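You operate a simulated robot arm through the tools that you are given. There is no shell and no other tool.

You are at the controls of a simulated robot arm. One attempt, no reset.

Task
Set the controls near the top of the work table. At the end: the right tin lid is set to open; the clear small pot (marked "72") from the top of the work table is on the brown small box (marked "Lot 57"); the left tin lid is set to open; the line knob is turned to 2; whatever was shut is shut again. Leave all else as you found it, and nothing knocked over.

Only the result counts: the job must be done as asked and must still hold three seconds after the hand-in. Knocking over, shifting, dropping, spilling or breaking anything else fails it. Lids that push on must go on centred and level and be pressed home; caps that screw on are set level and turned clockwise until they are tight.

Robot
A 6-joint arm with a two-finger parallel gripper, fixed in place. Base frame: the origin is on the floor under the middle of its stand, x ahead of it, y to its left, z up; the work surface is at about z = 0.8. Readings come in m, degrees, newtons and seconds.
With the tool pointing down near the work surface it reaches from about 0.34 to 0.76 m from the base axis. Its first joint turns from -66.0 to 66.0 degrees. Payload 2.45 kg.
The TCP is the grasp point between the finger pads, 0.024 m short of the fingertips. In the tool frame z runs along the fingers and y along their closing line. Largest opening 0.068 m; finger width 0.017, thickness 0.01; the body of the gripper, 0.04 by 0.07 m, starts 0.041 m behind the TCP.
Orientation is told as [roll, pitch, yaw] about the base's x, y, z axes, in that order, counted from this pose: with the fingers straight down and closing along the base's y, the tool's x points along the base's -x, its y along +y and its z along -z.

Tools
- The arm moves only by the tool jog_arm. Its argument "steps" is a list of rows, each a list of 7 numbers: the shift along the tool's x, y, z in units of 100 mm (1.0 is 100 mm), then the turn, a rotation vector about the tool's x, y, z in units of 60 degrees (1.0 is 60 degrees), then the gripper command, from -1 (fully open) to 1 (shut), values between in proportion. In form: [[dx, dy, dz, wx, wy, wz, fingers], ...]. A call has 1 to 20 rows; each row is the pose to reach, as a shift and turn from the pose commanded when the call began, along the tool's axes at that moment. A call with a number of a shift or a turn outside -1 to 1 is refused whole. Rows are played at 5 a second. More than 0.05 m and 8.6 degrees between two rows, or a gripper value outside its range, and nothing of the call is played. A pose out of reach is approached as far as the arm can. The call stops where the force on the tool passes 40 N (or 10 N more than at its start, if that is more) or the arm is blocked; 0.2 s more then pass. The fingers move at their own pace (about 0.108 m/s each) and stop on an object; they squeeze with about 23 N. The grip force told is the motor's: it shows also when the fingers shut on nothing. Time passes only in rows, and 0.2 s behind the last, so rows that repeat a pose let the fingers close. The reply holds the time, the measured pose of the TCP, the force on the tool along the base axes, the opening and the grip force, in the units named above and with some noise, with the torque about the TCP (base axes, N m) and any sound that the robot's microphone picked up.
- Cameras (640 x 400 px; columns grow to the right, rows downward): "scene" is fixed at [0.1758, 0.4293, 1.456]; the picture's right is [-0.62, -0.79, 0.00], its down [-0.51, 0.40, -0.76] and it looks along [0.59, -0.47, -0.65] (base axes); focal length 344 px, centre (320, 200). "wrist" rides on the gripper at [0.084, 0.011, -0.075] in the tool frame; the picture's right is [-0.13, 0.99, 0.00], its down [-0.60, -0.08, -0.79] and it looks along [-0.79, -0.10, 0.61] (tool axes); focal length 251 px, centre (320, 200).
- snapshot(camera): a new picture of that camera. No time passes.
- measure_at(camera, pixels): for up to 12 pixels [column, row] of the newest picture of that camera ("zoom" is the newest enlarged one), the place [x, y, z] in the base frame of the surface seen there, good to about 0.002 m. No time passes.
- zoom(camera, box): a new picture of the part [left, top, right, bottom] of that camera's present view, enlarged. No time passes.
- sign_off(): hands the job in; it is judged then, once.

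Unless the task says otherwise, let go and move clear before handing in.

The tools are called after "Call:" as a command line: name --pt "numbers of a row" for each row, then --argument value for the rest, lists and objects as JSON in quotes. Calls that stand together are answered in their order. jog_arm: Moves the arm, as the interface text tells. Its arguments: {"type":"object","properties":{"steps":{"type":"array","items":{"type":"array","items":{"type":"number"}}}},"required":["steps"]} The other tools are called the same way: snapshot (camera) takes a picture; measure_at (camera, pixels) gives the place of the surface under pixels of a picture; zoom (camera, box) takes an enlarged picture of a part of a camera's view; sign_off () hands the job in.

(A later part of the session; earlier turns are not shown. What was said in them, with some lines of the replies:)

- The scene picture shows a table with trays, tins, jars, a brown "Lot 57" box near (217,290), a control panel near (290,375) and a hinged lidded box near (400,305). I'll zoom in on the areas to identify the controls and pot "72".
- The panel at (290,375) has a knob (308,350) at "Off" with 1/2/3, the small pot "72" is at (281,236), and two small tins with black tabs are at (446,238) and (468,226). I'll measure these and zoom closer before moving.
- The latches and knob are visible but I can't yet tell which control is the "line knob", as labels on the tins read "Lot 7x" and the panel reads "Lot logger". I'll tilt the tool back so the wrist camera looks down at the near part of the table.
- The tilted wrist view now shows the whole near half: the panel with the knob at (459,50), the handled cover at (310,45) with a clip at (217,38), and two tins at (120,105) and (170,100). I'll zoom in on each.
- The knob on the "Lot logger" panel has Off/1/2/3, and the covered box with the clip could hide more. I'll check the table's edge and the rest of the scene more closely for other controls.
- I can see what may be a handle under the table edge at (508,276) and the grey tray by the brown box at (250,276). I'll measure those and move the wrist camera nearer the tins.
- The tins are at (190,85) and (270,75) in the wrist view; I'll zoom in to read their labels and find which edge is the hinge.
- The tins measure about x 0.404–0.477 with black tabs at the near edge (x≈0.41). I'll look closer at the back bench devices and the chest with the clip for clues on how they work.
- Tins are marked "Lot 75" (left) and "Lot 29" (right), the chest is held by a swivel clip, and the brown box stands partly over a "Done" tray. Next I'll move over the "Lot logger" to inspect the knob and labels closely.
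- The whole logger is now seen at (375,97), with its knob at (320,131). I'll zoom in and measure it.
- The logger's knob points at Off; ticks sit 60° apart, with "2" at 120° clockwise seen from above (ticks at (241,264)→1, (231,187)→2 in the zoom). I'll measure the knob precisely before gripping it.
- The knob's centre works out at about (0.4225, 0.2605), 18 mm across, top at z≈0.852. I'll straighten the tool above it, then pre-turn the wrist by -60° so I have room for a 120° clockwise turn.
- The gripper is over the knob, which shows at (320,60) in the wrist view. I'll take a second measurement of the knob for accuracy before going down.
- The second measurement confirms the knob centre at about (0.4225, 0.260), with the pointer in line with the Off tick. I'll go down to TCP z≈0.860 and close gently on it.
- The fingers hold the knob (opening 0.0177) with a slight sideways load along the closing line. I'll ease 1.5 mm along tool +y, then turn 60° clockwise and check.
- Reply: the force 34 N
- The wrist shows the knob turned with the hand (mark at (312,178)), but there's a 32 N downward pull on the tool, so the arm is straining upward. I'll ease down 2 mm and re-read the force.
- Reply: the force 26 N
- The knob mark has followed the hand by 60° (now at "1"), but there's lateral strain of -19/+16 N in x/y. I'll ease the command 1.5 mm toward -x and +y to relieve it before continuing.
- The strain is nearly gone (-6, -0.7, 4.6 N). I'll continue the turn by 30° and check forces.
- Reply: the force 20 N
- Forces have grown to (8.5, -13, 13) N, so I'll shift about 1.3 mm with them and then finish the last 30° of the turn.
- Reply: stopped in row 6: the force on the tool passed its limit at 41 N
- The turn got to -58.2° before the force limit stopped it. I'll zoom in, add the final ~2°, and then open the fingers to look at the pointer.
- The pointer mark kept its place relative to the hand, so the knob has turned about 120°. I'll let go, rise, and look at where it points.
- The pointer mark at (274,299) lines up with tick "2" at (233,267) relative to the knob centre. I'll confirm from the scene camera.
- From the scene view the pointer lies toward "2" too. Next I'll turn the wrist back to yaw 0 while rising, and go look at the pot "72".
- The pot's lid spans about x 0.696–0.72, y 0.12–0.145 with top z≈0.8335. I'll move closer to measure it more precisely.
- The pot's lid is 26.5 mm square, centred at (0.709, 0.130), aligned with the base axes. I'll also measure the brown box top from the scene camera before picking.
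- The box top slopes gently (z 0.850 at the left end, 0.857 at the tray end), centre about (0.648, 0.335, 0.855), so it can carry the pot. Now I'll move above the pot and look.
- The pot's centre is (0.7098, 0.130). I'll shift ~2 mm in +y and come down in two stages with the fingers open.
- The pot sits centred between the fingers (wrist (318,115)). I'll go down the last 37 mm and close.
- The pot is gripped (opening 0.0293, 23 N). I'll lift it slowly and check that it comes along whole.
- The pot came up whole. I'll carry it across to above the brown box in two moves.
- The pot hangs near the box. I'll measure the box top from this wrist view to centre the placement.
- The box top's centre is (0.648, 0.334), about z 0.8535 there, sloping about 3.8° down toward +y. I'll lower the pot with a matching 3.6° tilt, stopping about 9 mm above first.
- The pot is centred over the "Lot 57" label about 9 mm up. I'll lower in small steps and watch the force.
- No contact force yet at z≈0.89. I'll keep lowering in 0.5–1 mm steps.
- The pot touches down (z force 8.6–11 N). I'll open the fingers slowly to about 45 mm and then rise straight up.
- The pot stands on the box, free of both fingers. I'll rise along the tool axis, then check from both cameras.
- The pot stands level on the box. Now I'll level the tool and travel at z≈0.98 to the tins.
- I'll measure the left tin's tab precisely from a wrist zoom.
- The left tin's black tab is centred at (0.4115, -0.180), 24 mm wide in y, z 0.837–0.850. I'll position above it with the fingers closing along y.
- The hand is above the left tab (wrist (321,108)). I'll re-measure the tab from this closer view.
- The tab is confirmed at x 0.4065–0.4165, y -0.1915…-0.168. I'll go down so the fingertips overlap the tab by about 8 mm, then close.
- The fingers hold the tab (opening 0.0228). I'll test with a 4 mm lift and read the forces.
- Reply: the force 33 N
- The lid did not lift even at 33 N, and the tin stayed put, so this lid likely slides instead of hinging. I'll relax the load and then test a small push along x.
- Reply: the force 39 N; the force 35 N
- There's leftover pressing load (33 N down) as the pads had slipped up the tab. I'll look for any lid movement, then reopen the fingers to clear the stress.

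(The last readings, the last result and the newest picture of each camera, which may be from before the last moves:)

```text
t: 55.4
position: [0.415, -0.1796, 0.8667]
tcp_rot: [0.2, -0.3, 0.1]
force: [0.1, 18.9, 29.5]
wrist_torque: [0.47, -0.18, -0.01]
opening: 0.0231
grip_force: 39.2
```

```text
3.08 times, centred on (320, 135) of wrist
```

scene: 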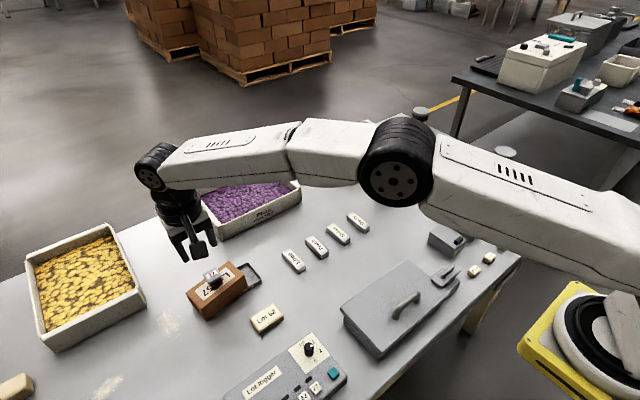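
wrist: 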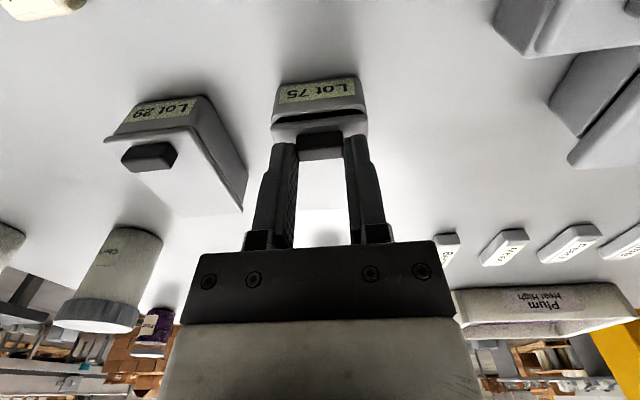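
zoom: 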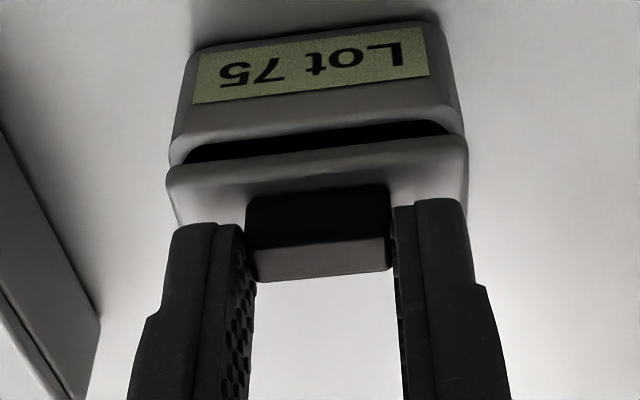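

The wrist zoom shows a dark gap at (320,150): the lid slid back toward +x, so it is a sliding lid. I'll relieve the down and side load and then slide it further.

Call:
jog_arm --pt "0 0.008 -0.012 0 0 0 0.6" --pt "0 0.015 -0.024 0 0 0 0.6" --pt "0 0.015 -0.024 0 0 0 0.6"

```text
t: 56.2
position: [0.4137, -0.1799, 0.8664]
tcp_rot: [0.3, -0.1, -0.1]
force: [-0.9, -10.9, -33.3]
wrist_torque: [-0.2, 0.04, 0.04]
opening: 0.0233
grip_force: 39.4
```

Call:
jog_arm --pt "0 -0.003 0.006 0 0 0 0.6" --pt "0 -0.006 0.012 0 0 0 0.6" --pt "0 -0.006 0.012 0 0 0 0.6"

```text
t: 57.0
position: [0.4166, -0.1802, 0.8682]
tcp_rot: [0.2, -0.2, -0.1]
force: [-0.4, -8.7, -22.8]
wrist_torque: [-0.1, 0.7, 0.0]
opening: 0.0229
grip_force: 38.8
```

Call:
jog_arm --pt "0 0.003 0.008 0 0 0 0.6" --pt "0 0.003 0.008 0 0 0 0.6"

Call:
jog_arm --pt "-0.03 0 0 0 0 0 0.6" --pt "-0.06 0 0 0 0 0 0.6" --pt "-0.1 0 0 0 0 0 0.6" --pt "-0.1 0 0 0 0 0 0.6"

Call:
zoom --camera "scene" --box '[420, 180, 500, 260]'

Call:
snapshot --camera "wrist"

```text
t: 57.6
position: [0.4171, -0.1802, 0.8669]
tcp_rot: [0.1, -0.3, 0.0]
force: [-0.7, -10.4, -7.0]
wrist_torque: [-0.2, 0.66, 0.05]
opening: 0.0229
grip_force: 39.4
```

```text
t: 58.6
position: [0.4268, -0.1809, 0.8682]
tcp_rot: [0.0, -0.3, -0.1]
force: [-0.1, -8.5, 4.3]
wrist_torque: [-0.19, -0.23, 0.01]
opening: 0.0229
grip_force: 39.3
```

```text
5.00 times, centred on (460, 220) of scene
```

zoom: 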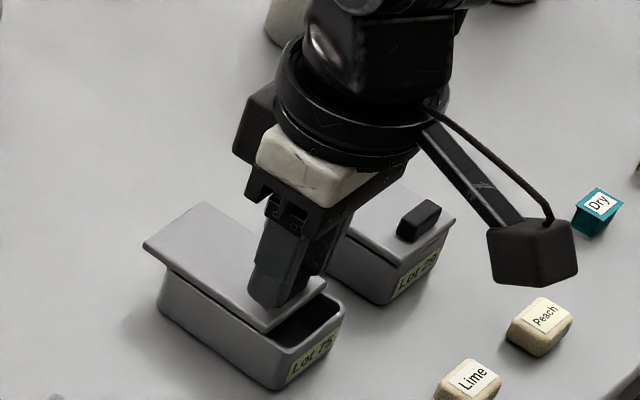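

```text
taken
```

wrist: 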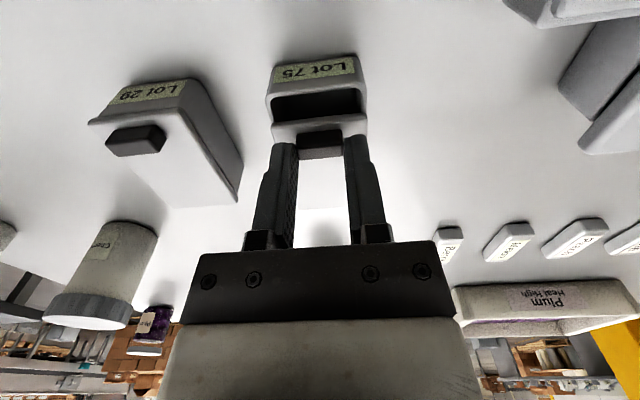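

The lid slides smoothly (gap now large), with small forces. I'll check clearance behind, then continue sliding.

Call:
snapshot --camera "scene"

Call:
jog_arm --pt "-0.04 -0.002 0 0 0 0 0.6" --pt "-0.08 -0.004 0 0 0 0 0.6" --pt "-0.12 -0.004 0 0 0 0 0.6" --pt "-0.15 -0.004 0 0 0 0 0.6" --pt "-0.15 -0.004 0 0 0 0 0.6"

Call:
zoom --camera "scene" --box '[400, 160, 500, 260]'

```text
taken
```

scene: 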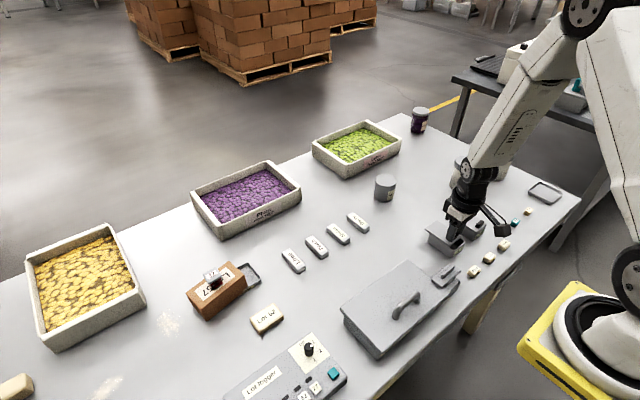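

```text
t: 59.8
position: [0.4408, -0.1799, 0.8667]
tcp_rot: [0.2, -0.2, 0.0]
force: [-0.5, -15.4, 2.5]
wrist_torque: [-0.34, -0.13, 0.01]
opening: 0.0229
grip_force: 38.9
```

```text
4.00 times, centred on (450, 210) of scene
```

zoom: 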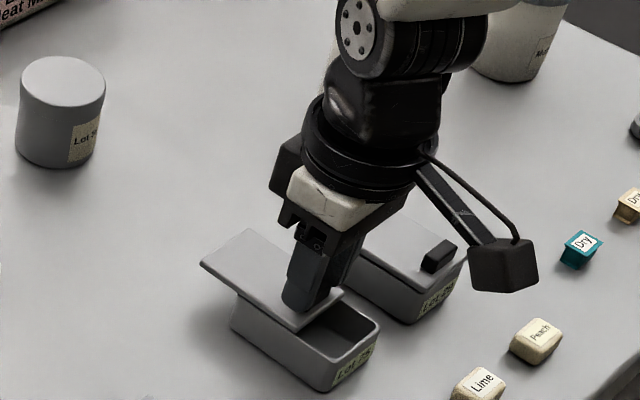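

The lid is about 28 mm open with no x resistance; a side force of -15 N says I should drift slightly to -y. I'll continue with that correction.

Call:
jog_arm --pt "0 -0.008 0 0 0 0 0.6" --pt "-0.04 -0.011 0 0 0 0 0.6" --pt "-0.08 -0.012 0 0 0 0 0.6" --pt "-0.1 -0.012 0 0 0 0 0.6" --pt "-0.1 -0.012 0 0 0 0 0.6"

Call:
zoom --camera "scene" --box '[400, 160, 500, 260]'

```text
t: 61.0
position: [0.4512, -0.1799, 0.8669]
tcp_rot: [0.2, -0.2, 0.0]
force: [-0.5, 18.7, 34.2]
wrist_torque: [0.51, 0.05, -0.03]
opening: 0.0227
grip_force: 39.3
```

```text
4.00 times, centred on (450, 210) of scene
```

zoom: 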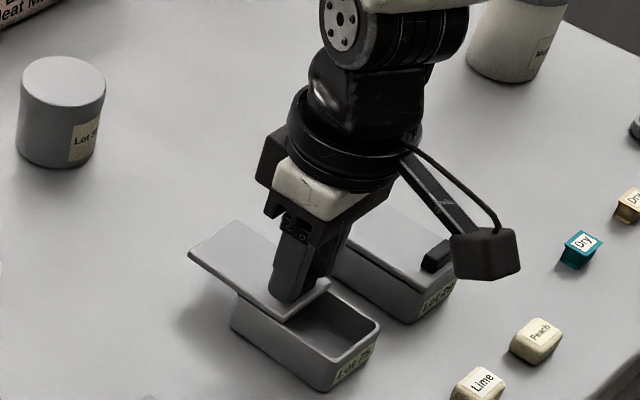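

Force rose to +34 N in z and +19 N in y, so I'll back off 1 mm up and 0.6 mm in +y before moving on.

Call:
jog_arm --pt "0 0.006 -0.01 0 0 0 0.6" --pt "0 0.006 -0.01 0 0 0 0.6"

```text
t: 61.6
position: [0.4501, -0.1799, 0.866]
tcp_rot: [0.3, -0.1, 0.0]
force: [0.2, 17.4, 9.8]
wrist_torque: [0.34, -0.74, -0.01]
opening: 0.0227
grip_force: 39.4
```

Call:
jog_arm --pt "0 0.006 -0.003 0 0 0 0.6" --pt "-0.03 0.006 -0.003 0 0 0 0.6" --pt "-0.06 0.006 -0.003 0 0 0 0.6" --pt "-0.08 0.006 -0.003 0 0 0 0.6" --pt "-0.08 0.006 -0.003 0 0 0 0.6"

Call:
zoom --camera "scene" --box '[400, 160, 500, 260]'

```text
t: 62.8
position: [0.4602, -0.18, 0.8688]
tcp_rot: [0.3, -0.2, 0.0]
force: [0.5, 3.1, -33.2]
wrist_torque: [0.04, 0.14, 0.02]
opening: 0.0228
grip_force: 39.8
```

```text
4.00 times, centred on (450, 210) of scene
```

zoom: 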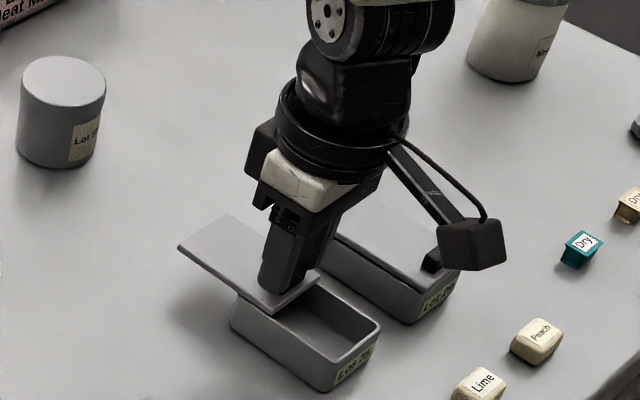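

The lid is about 47 mm open. I'll ease down ~0.8 mm and slide on until I feel the end stop in x.

Call:
jog_arm --pt "0 0 0.008 0 0 0 0.6" --pt "-0.03 0 0.008 0 0 0 0.6" --pt "-0.06 0 0.008 0 0 0 0.6" --pt "-0.08 0 0.008 0 0 0 0.6" --pt "-0.08 0 0.008 0 0 0 0.6"

Call:
zoom --camera "scene" --box '[400, 160, 500, 260]'

```text
t: 64.0
position: [0.4661, -0.1799, 0.8685]
tcp_rot: [0.2, -0.3, 0.1]
force: [-3.3, 9.1, -6.4]
wrist_torque: [0.15, -0.23, 0.0]
opening: 0.0229
grip_force: 39.4
```

```text
4.00 times, centred on (450, 210) of scene
```

zoom: 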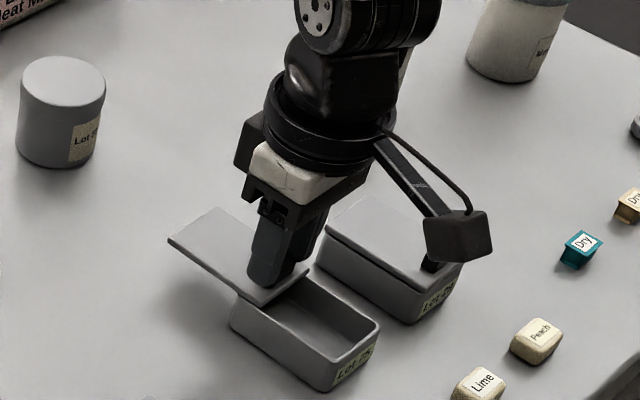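

There's a hint of an end stop (-3.3 N in x) at 54 mm of travel. I'll push 5 mm more to confirm.

Call:
jog_arm --pt "-0.02 0.003 0 0 0 0 0.6" --pt "-0.04 0.003 0 0 0 0 0.6" --pt "-0.05 0.003 0 0 0 0 0.6" --pt "-0.05 0.003 0 0 0 0 0.6"

Call:
zoom --camera "scene" --box '[400, 160, 500, 260]'

```text
t: 65.0
position: [0.4711, -0.1804, 0.8677]
tcp_rot: [0.3, -0.1, -0.1]
force: [-30.9, -19.2, 13.4]
wrist_torque: [-0.47, 0.81, -0.02]
opening: 0.0231
grip_force: 39.2
```

```text
4.00 times, centred on (450, 210) of scene
```

zoom: 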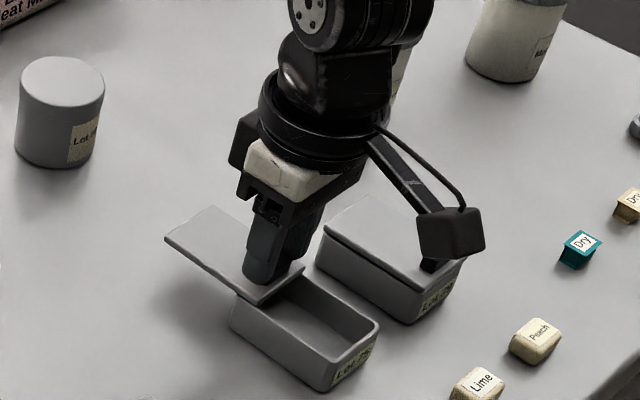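

x force jumped to -31 N: the lid is at its end stop, fully open. I'll release the tab and rise.

Call:
jog_arm --pt "0.005 0 0 0 0 0 0.3" --pt "0.005 0 0 0 0 0 0.0" --pt "0.005 0 0 0 0 0 -0.3" --pt "0.005 0 0 0 0 0 -0.3"

Call:
jog_arm --pt "0 0 -0.1 0 0 0 -0.3" --pt "0 0 -0.25 0 0 0 -0.3" --pt "0 0 -0.45 0 0 0 -0.3" --pt "0 0 -0.7 0 0 0 -0.3"

Call:
snapshot --camera "wrist"

Call:
zoom --camera "scene" --box '[400, 160, 500, 260]'

```text
t: 66.0
position: [0.4722, -0.1792, 0.8678]
tcp_rot: [0.2, -0.3, 0.0]
force: [0.5, 0.2, -0.6]
wrist_torque: [0.03, 0.0, -0.03]
opening: 0.0441
grip_force: 0.0
```

```text
t: 67.0
position: [0.4709, -0.1795, 0.9373]
tcp_rot: [0.2, -0.2, 0.0]
force: [-0.4, -0.5, -0.3]
wrist_torque: [0.0, 0.02, -0.01]
opening: 0.0443
grip_force: 0.0
```

```text
taken
```

wrist: 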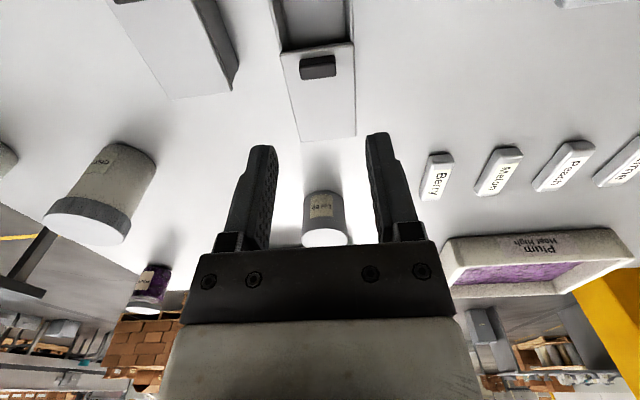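

```text
4.00 times, centred on (450, 210) of scene
```

zoom: 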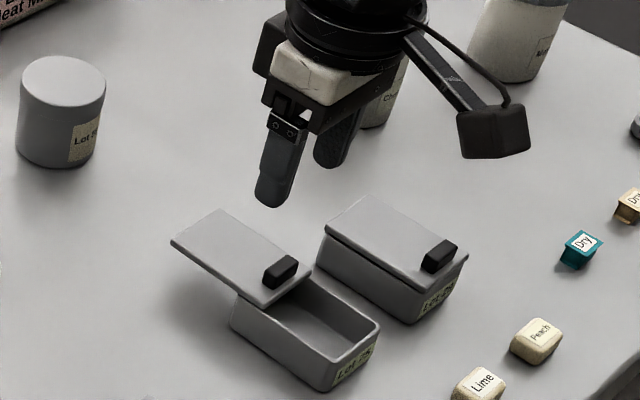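

The left lid is released; I'll measure where it has settled.

Call:
measure_at --camera "wrist" --pixels '[[318, 70], [318, 60], [303, 70], [333, 68], [318, 50], [318, 100], [305, 138], [354, 134]]'

Call:
measure_at --camera "zoom" --pixels '[[280, 262], [265, 303], [310, 268], [175, 245], [220, 213], [320, 340], [440, 250]]'

```text
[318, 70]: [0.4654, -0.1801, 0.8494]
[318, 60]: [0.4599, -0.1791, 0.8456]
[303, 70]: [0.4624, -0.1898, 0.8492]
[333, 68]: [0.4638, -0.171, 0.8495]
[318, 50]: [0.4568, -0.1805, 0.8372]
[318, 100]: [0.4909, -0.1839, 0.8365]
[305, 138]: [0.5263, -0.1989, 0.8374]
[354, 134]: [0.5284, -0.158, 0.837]
```

```text
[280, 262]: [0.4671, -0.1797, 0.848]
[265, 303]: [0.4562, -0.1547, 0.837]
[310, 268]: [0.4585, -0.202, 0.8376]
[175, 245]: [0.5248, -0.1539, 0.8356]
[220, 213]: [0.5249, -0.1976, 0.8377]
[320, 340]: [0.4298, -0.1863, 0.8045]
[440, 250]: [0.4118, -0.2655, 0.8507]
```

The left lid moved 53 mm (front edge now x≈0.457). For the right tin I'll check its tab and the jar behind it.

Call:
measure_at --camera "wrist" --pixels '[[120, 150], [100, 165], [85, 215], [130, 190], [320, 205], [324, 238]]'

Call:
jog_arm --pt "0.15 -0.2 -0.05 0 0 0 -0.3" --pt "0.3 -0.4 -0.1 0 0 0 -0.3" --pt "0.45 -0.6 -0.1 0 0 0 -0.3" --pt "0.59 -0.87 -0.1 0 0 0 -0.3" --pt "0.59 -0.87 -0.1 0 0 0 -0.3"

Call:
snapshot --camera "wrist"

Call:
zoom --camera "wrist" --box '[260, 40, 380, 130]'

```text
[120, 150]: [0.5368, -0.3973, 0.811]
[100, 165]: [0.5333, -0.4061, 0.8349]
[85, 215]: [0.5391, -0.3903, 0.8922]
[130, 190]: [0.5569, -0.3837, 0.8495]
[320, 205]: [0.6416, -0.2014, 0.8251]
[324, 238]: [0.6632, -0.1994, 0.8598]
```

```text
t: 68.2
position: [0.4127, -0.2684, 0.947]
tcp_rot: [0.2, -0.3, 0.0]
force: [0.8, 0.0, 0.3]
wrist_torque: [-0.03, -0.01, -0.02]
opening: 0.0444
grip_force: 0.0
```

```text
taken
```

wrist: 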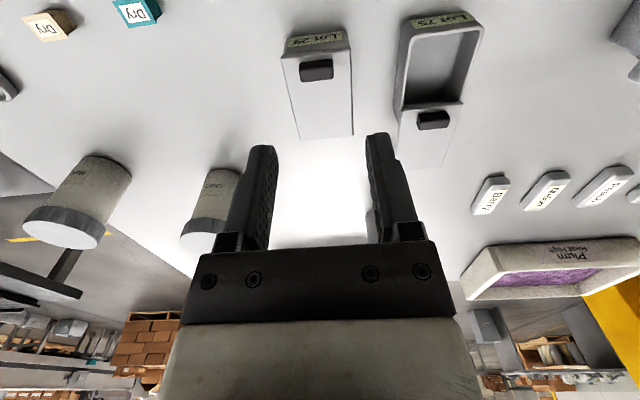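

```text
4.44 times, centred on (320, 85) of wrist
```

zoom: 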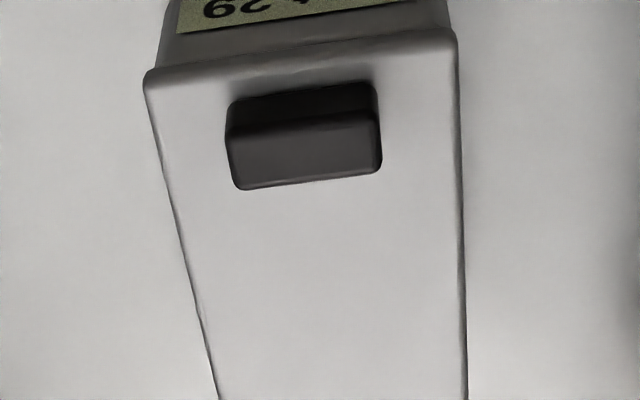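

Call:
measure_at --camera "zoom" --pixels '[[305, 155], [235, 155], [375, 140], [243, 182], [375, 165], [310, 175], [300, 105], [155, 80], [450, 45], [310, 70], [220, 395], [460, 390]]'

```text
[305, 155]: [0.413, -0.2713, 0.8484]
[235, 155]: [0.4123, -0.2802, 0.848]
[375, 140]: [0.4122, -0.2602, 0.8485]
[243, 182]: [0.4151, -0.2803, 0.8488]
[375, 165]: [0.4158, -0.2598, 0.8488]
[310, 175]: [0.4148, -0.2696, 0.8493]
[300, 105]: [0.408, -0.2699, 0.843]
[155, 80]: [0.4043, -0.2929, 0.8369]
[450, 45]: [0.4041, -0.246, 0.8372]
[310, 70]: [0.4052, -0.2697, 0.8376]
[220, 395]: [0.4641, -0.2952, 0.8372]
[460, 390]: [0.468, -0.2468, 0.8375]
```

The right tab is centred at (0.4118, -0.2702). This time I'll push with closed fingers from the front of the tab, which avoids the side loads: close, move to x≈0.388 and go down to tip height z≈0.842.

Call:
jog_arm --pt "0.08 -0.006 0 0 0 0 0.3" --pt "0.16 -0.012 0 0 0 0 0.7" --pt "0.25 -0.018 0 0 0 0 1" --pt "0.25 -0.018 0.2 0 0 0 1" --pt "0.25 -0.018 0.4 0 0 0 1" --pt "0.25 -0.018 0.6 0 0 0 1" --pt "0.25 -0.018 0.75 0 0 0 1" --pt "0.25 -0.018 0.81 0 0 0 1" --pt "0.25 -0.018 0.81 0 0 0 1"

Call:
snapshot --camera "wrist"

Call:
zoom --camera "scene" --box '[420, 170, 520, 260]'

```text
t: 70.2
position: [0.3888, -0.2679, 0.8661]
tcp_rot: [0.2, -0.2, 0.0]
force: [-0.1, -0.1, 0.0]
wrist_torque: [-0.05, 0.01, 0.01]
opening: 0.0001
grip_force: 23.0
```

```text
taken
```

wrist: 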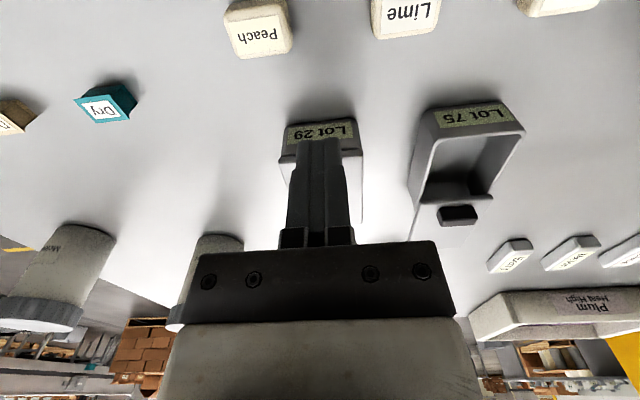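

```text
4.44 times, centred on (470, 215) of scene
```

zoom: 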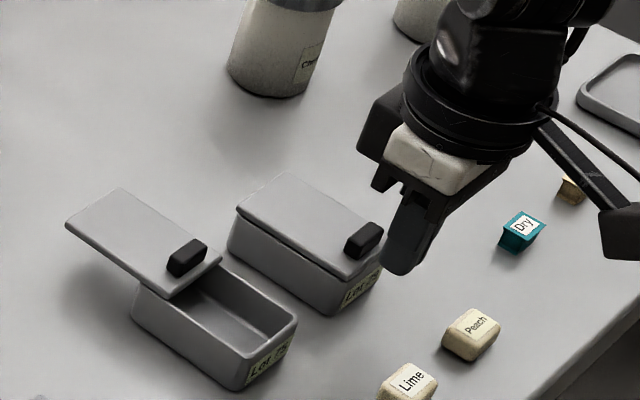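

The closed fingers are in front of the right tab. I'll push 30 mm along +x and check.

Call:
jog_arm --pt "-0.04 0 0 0 0 0 1" --pt "-0.08 0 0 0 0 0 1" --pt "-0.12 0 0 0 0 0 1" --pt "-0.16 0 0 0 0 0 1" --pt "-0.2 0 0 0 0 0 1" --pt "-0.25 0 0 0 0 0 1" --pt "-0.3 0 0 0 0 0 1"

Call:
zoom --camera "scene" --box '[420, 170, 520, 260]'

```text
t: 71.8
position: [0.4167, -0.2686, 0.8651]
tcp_rot: [0.1, -0.3, 0.1]
force: [0.0, -0.4, -0.7]
wrist_torque: [0.01, 0.0, -0.01]
opening: 0.0
grip_force: 23.4
```

```text
4.44 times, centred on (470, 215) of scene
```

zoom: 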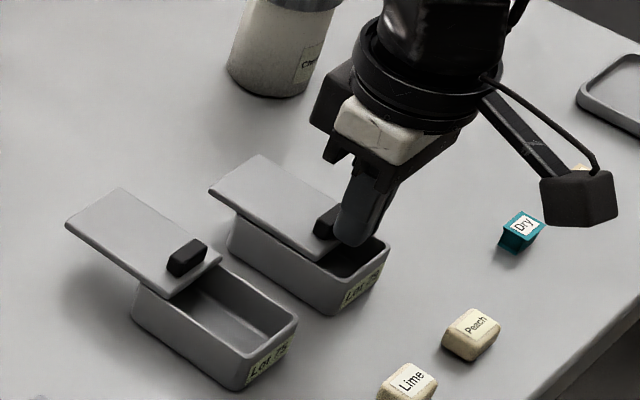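

The right lid slides freely with no force. I'll push another 30 mm, then creep to the stop.

Call:
jog_arm --pt "-0.05 0 0 0 0 0 1" --pt "-0.1 0 0 0 0 0 1" --pt "-0.15 0 0 0 0 0 1" --pt "-0.2 0 0 0 0 0 1" --pt "-0.25 0 0 0 0 0 1" --pt "-0.3 0 0 0 0 0 1"

Call:
jog_arm --pt "-0.01 0 0 0 0 0 1" --pt "-0.02 0 0 0 0 0 1" --pt "-0.03 0 0 0 0 0 1" --pt "-0.04 0 0 0 0 0 1"

Call:
zoom --camera "scene" --box '[420, 170, 520, 260]'

```text
t: 73.2
position: [0.447, -0.2681, 0.8664]
tcp_rot: [0.2, -0.3, 0.0]
force: [0.1, 0.7, 0.1]
wrist_torque: [-0.03, 0.0, -0.02]
opening: 0.0
grip_force: 22.8
```

```text
t: 74.2
position: [0.4515, -0.268, 0.8654]
tcp_rot: [0.3, -0.3, 0.0]
force: [0.3, 0.0, -0.2]
wrist_torque: [0.0, 0.01, -0.01]
opening: 0.0
grip_force: 22.6
```

```text
4.44 times, centred on (470, 215) of scene
```

zoom: 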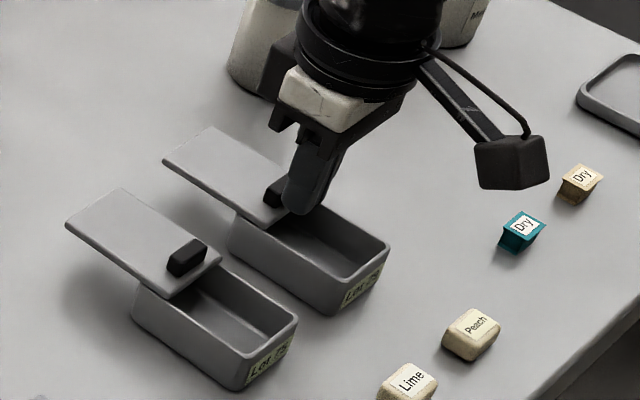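

No stop felt yet at x=0.4515. I'll creep on until resistance appears.

Call:
jog_arm --pt "-0.01 0 0 0 0 0 1" --pt "-0.02 0 0 0 0 0 1"

Call:
jog_arm --pt "-0.01 0 0 0 0 0 1" --pt "-0.02 0 0 0 0 0 1"

```text
t: 74.8
position: [0.4535, -0.2678, 0.8658]
tcp_rot: [0.2, -0.2, -0.1]
force: [-0.3, -1.0, 0.2]
wrist_torque: [0.03, 0.03, -0.03]
opening: 0.0001
grip_force: 23.3
```

```text
t: 75.4
position: [0.4537, -0.268, 0.8663]
tcp_rot: [0.3, -0.1, -0.1]
force: [-11.2, -4.9, -0.3]
wrist_torque: [-0.1, 0.24, -0.05]
opening: 0.0
grip_force: 22.8
```

The end stop is felt (-11 N in x), so the right lid is fully open. I'll back off a little, then rise clear.

Call:
jog_arm --pt "0.03 0 0 0 0 0 1" --pt "0.08 0 0 0 0 0 1" --pt "0.08 0 -0.15 0 0 0 1" --pt "0.08 0 -0.35 0 0 0 1" --pt "0.08 0 -0.6 0 0 0 1" --pt "0.08 0 -0.9 0 0 0 1"

Call:
snapshot --camera "wrist"

Call:
snapshot --camera "scene"

Call:
zoom --camera "scene" --box '[420, 170, 520, 260]'

```text
t: 76.8
position: [0.4492, -0.2688, 0.9568]
tcp_rot: [0.2, -0.2, 0.0]
force: [0.1, 0.0, 0.4]
wrist_torque: [0.0, -0.01, 0.0]
opening: 0.0001
grip_force: 23.1
```

```text
taken
```

wrist: 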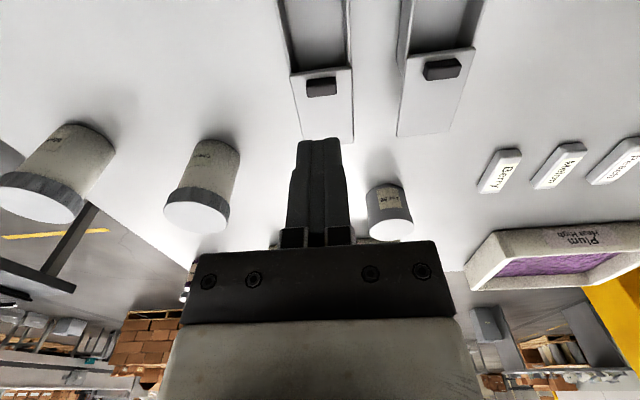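

```text
taken
```

scene: 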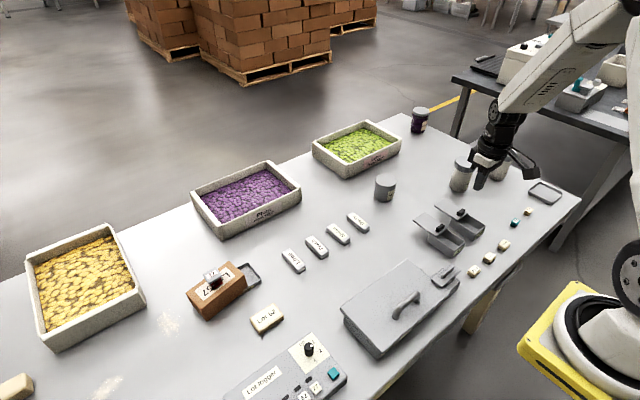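

```text
4.44 times, centred on (470, 215) of scene
```

zoom: 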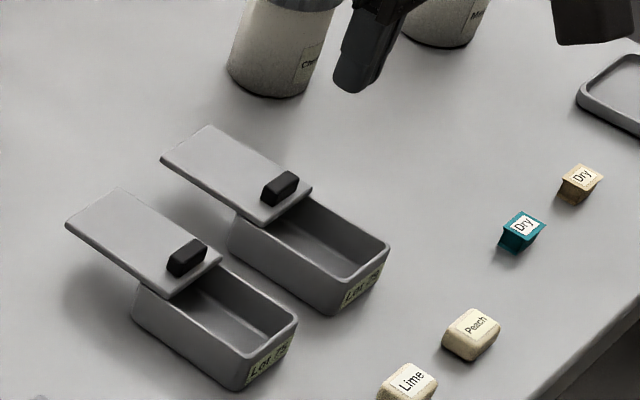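

Both lids look fully open. I'll measure both tabs to compare their travel, and zoom in on the knob once more.

Call:
measure_at --camera "wrist" --pixels '[[321, 92], [321, 82], [441, 72], [441, 63], [320, 73], [440, 55]]'

Call:
zoom --camera "scene" --box '[285, 325, 335, 375]'

Call:
measure_at --camera "scene" --pixels '[[457, 208], [435, 226], [308, 347], [312, 345], [212, 276]]'

```text
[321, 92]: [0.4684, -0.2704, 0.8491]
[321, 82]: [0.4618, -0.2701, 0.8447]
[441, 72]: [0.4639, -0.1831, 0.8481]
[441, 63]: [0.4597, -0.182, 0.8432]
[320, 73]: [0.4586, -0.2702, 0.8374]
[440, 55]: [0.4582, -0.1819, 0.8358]
```

```text
8.00 times, centred on (310, 350) of scene
```

zoom: 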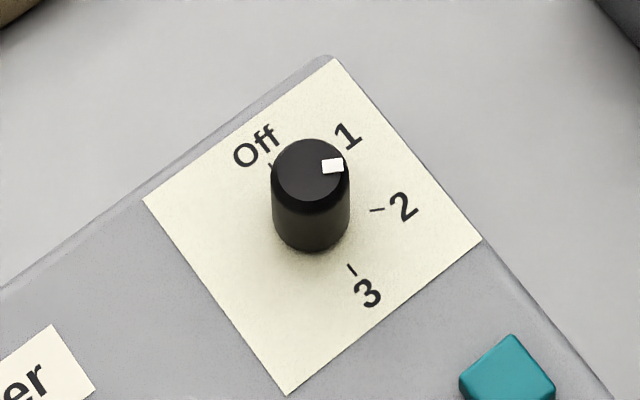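

```text
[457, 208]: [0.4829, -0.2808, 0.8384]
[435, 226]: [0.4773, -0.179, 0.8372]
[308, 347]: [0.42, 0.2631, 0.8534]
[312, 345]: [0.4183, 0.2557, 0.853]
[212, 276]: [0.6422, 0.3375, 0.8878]
```

Both tabs sit at about x 0.464–0.468, i.e. 53–56 mm of travel, both open. I'll go back over the knob with a tilted wrist to check the pointer from straight above.

Call:
jog_arm --pt "0 0.2 -0.08 0 0.1 0 1" --pt "0 0.4 -0.16 0 0.2 0 1" --pt "0 0.6 -0.24 0 0.3 0 1" --pt "0 0.8 -0.32 0 0.4 0 1" --pt "0 1.0 -0.4 0 0.5 0 1"

Call:
jog_arm --pt "0 0.25 0 0 0 0 1" --pt "0 0.5 0 0 0 0 1" --pt "0 0.75 0 0 0 0 1" --pt "0 1.0 0 0 0 0 1"

Call:
jog_arm --pt "0 0.25 0 0 0 0 1" --pt "0 0.5 0 0 0 0 1" --pt "0 0.75 0 0 0 0 1" --pt "0 1.0 0 0 0 0 1"

Call:
jog_arm --pt "0 0.25 0 0 0 0 1" --pt "0 0.5 0 0 0 0 1" --pt "0 0.75 0 0 0 0 1" --pt "0 1.0 0 0 0 0 1"

Call:
jog_arm --pt "0 0.25 0 0 0 0 1" --pt "0 0.5 0 0 0 0 1" --pt "0 0.75 0 0 0 0 1" --pt "0 1.0 0 0 0 0 1"

Call:
snapshot --camera "wrist"

```text
t: 78.0
position: [0.4485, -0.1678, 0.9974]
tcp_rot: [0.1, 29.7, -0.1]
force: [0.7, 0.1, -0.4]
wrist_torque: [0.02, 0.0, -0.01]
opening: 0.0
grip_force: 23.4
```

```text
t: 79.0
position: [0.449, -0.0681, 0.9952]
tcp_rot: [0.2, 29.6, 0.1]
force: [0.1, -0.4, 0.7]
wrist_torque: [0.01, 0.03, 0.02]
opening: 0.0
grip_force: 23.3
```

```text
t: 80.0
position: [0.4491, 0.0308, 0.9951]
tcp_rot: [0.2, 29.7, 0.1]
force: [0.0, -0.2, 0.1]
wrist_torque: [0.0, 0.01, -0.02]
opening: 0.0
grip_force: 23.0
```

```text
t: 81.0
position: [0.4473, 0.1316, 0.9973]
tcp_rot: [0.2, 29.7, 0.2]
force: [0.8, -1.1, -0.5]
wrist_torque: [0.01, 0.01, -0.02]
opening: 0.0
grip_force: 22.6
```

```text
t: 82.0
position: [0.4496, 0.232, 0.9973]
tcp_rot: [0.2, 29.8, 0.1]
force: [-1.3, -0.3, -0.2]
wrist_torque: [0.01, 0.02, -0.02]
opening: 0.0
grip_force: 23.5
```

```text
taken
```

wrist: 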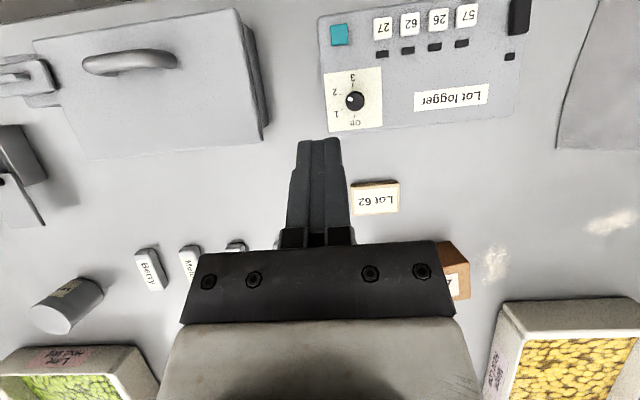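

Call:
zoom --camera "wrist" --box '[320, 65, 390, 135]'

Call:
zoom --camera "wrist" --box '[335, 80, 375, 120]'

```text
5.71 times, centred on (355, 100) of wrist
```

zoom: 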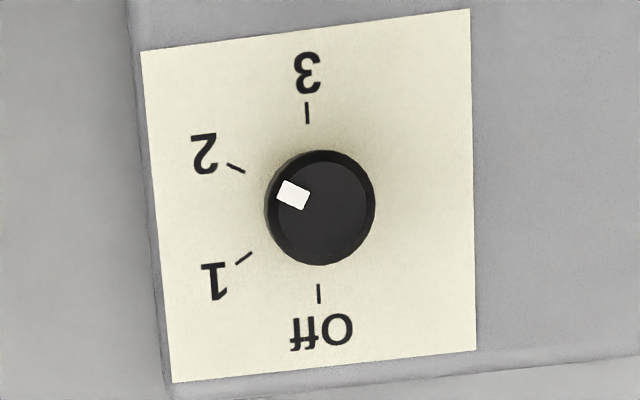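

```text
10.00 times, centred on (355, 100) of wrist
```

zoom: 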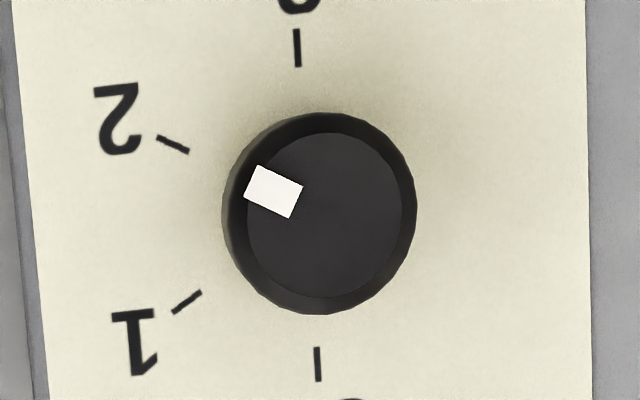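

From straight above, the pointer (mark slant ≈26.5°) matches tick 2 (≈28°), so the knob is on 2. I'll raise the arm clear, open the fingers and take a final look at everything.

Call:
jog_arm --pt "0.05 -0.1 -0.16 0 -0.1 0 0.5" --pt "0.1 -0.2 -0.32 0 -0.2 0 0" --pt "0.15 -0.3 -0.48 0 -0.3 0 -0.5" --pt "0.2 -0.4 -0.64 0 -0.4 0 -1" --pt "0.25 -0.5 -0.8 0 -0.5 0 -1" --pt "0.25 -0.5 -0.8 0 -0.5 0 -1"

Call:
jog_arm --pt "0 -0.3 -0.1 0 0 0 -1" --pt "0 -0.6 -0.2 0 0 0 -1" --pt "0 -0.9 -0.3 0 0 0 -1" --pt "0 -1.0 -0.4 0 0 0 -1"

Call:
snapshot --camera "scene"

Call:
zoom --camera "scene" --box '[170, 240, 290, 330]'

Call:
zoom --camera "scene" --box '[330, 190, 560, 360]'

Call:
snapshot --camera "wrist"

```text
t: 83.4
position: [0.4656, 0.1805, 1.0785]
tcp_rot: [0.2, -0.3, -0.1]
force: [-0.4, 1.6, -0.6]
wrist_torque: [0.02, 0.0, -0.02]
opening: 0.0679
grip_force: 0.0
```

```text
t: 84.4
position: [0.4671, 0.0823, 1.1162]
tcp_rot: [0.3, -0.1, 0.0]
force: [-0.8, -0.2, -0.8]
wrist_torque: [0.0, 0.01, 0.03]
opening: 0.0681
grip_force: 0.0
```

```text
taken
```

scene: 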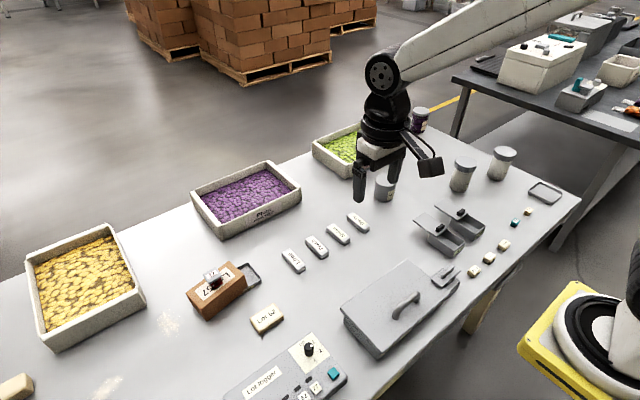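

```text
4.44 times, centred on (230, 285) of scene
```

zoom: 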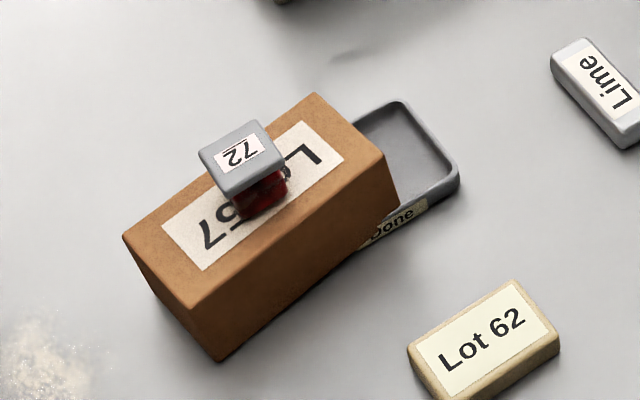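

```text
2.35 times, centred on (445, 275) of scene
```

zoom: 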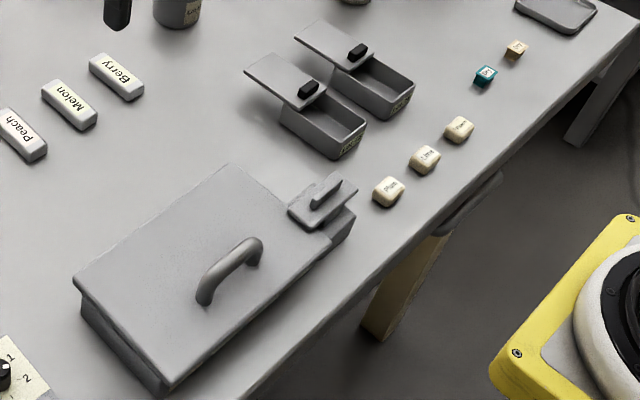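

```text
taken
```

wrist: 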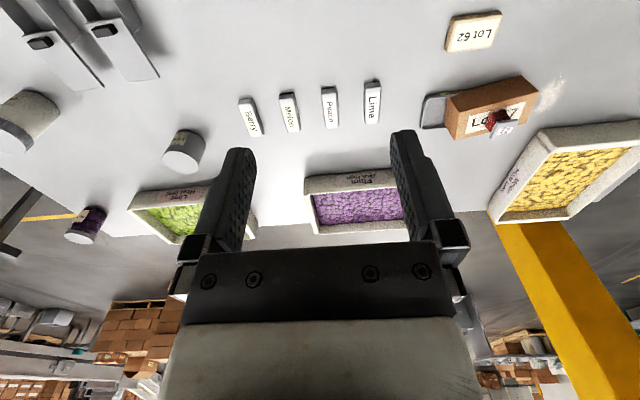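

All asked states are in place: both lids are fully slid open (scene (437,228) and (460,212)), the knob points to 2, pot "72" stands steady on "Lot 57" at (212,275), and the chest and its clip are untouched. The arm is clear with its fingers open, so I'm handing in.

Call:
sign_off

```text
The job is handed in.
```

The job is handed in, with every item you asked for set; the tool confirmed the hand-in but gave no verdict.

- **Tin lids:** Both slide rather than hinge. I pushed each one back about 53 mm until I felt its end stop, so left ("Lot 75") and right ("Lot 29") are both open.
- **Line knob:** It points to 2, which I checked from almost straight above. I took the knob on the "Lot logger" panel (Off/1/2/3) to be the line knob. No other knob was in view on the work table, and no label says "line".
- **Pot "72":** It stands near the middle of the brown "Lot 57" box and had not moved when I last looked. The box top slopes about 4° because one end rests on the "Done" tray.
- **Everything else:** I did not open or touch the chest, its clip or what looks like a drawer under the table edge. Nothing was knocked over or shifted that I could see.

While finding out how the left lid opens, I first pulled up on its tab with about 33 N. The lid and tin did not move.
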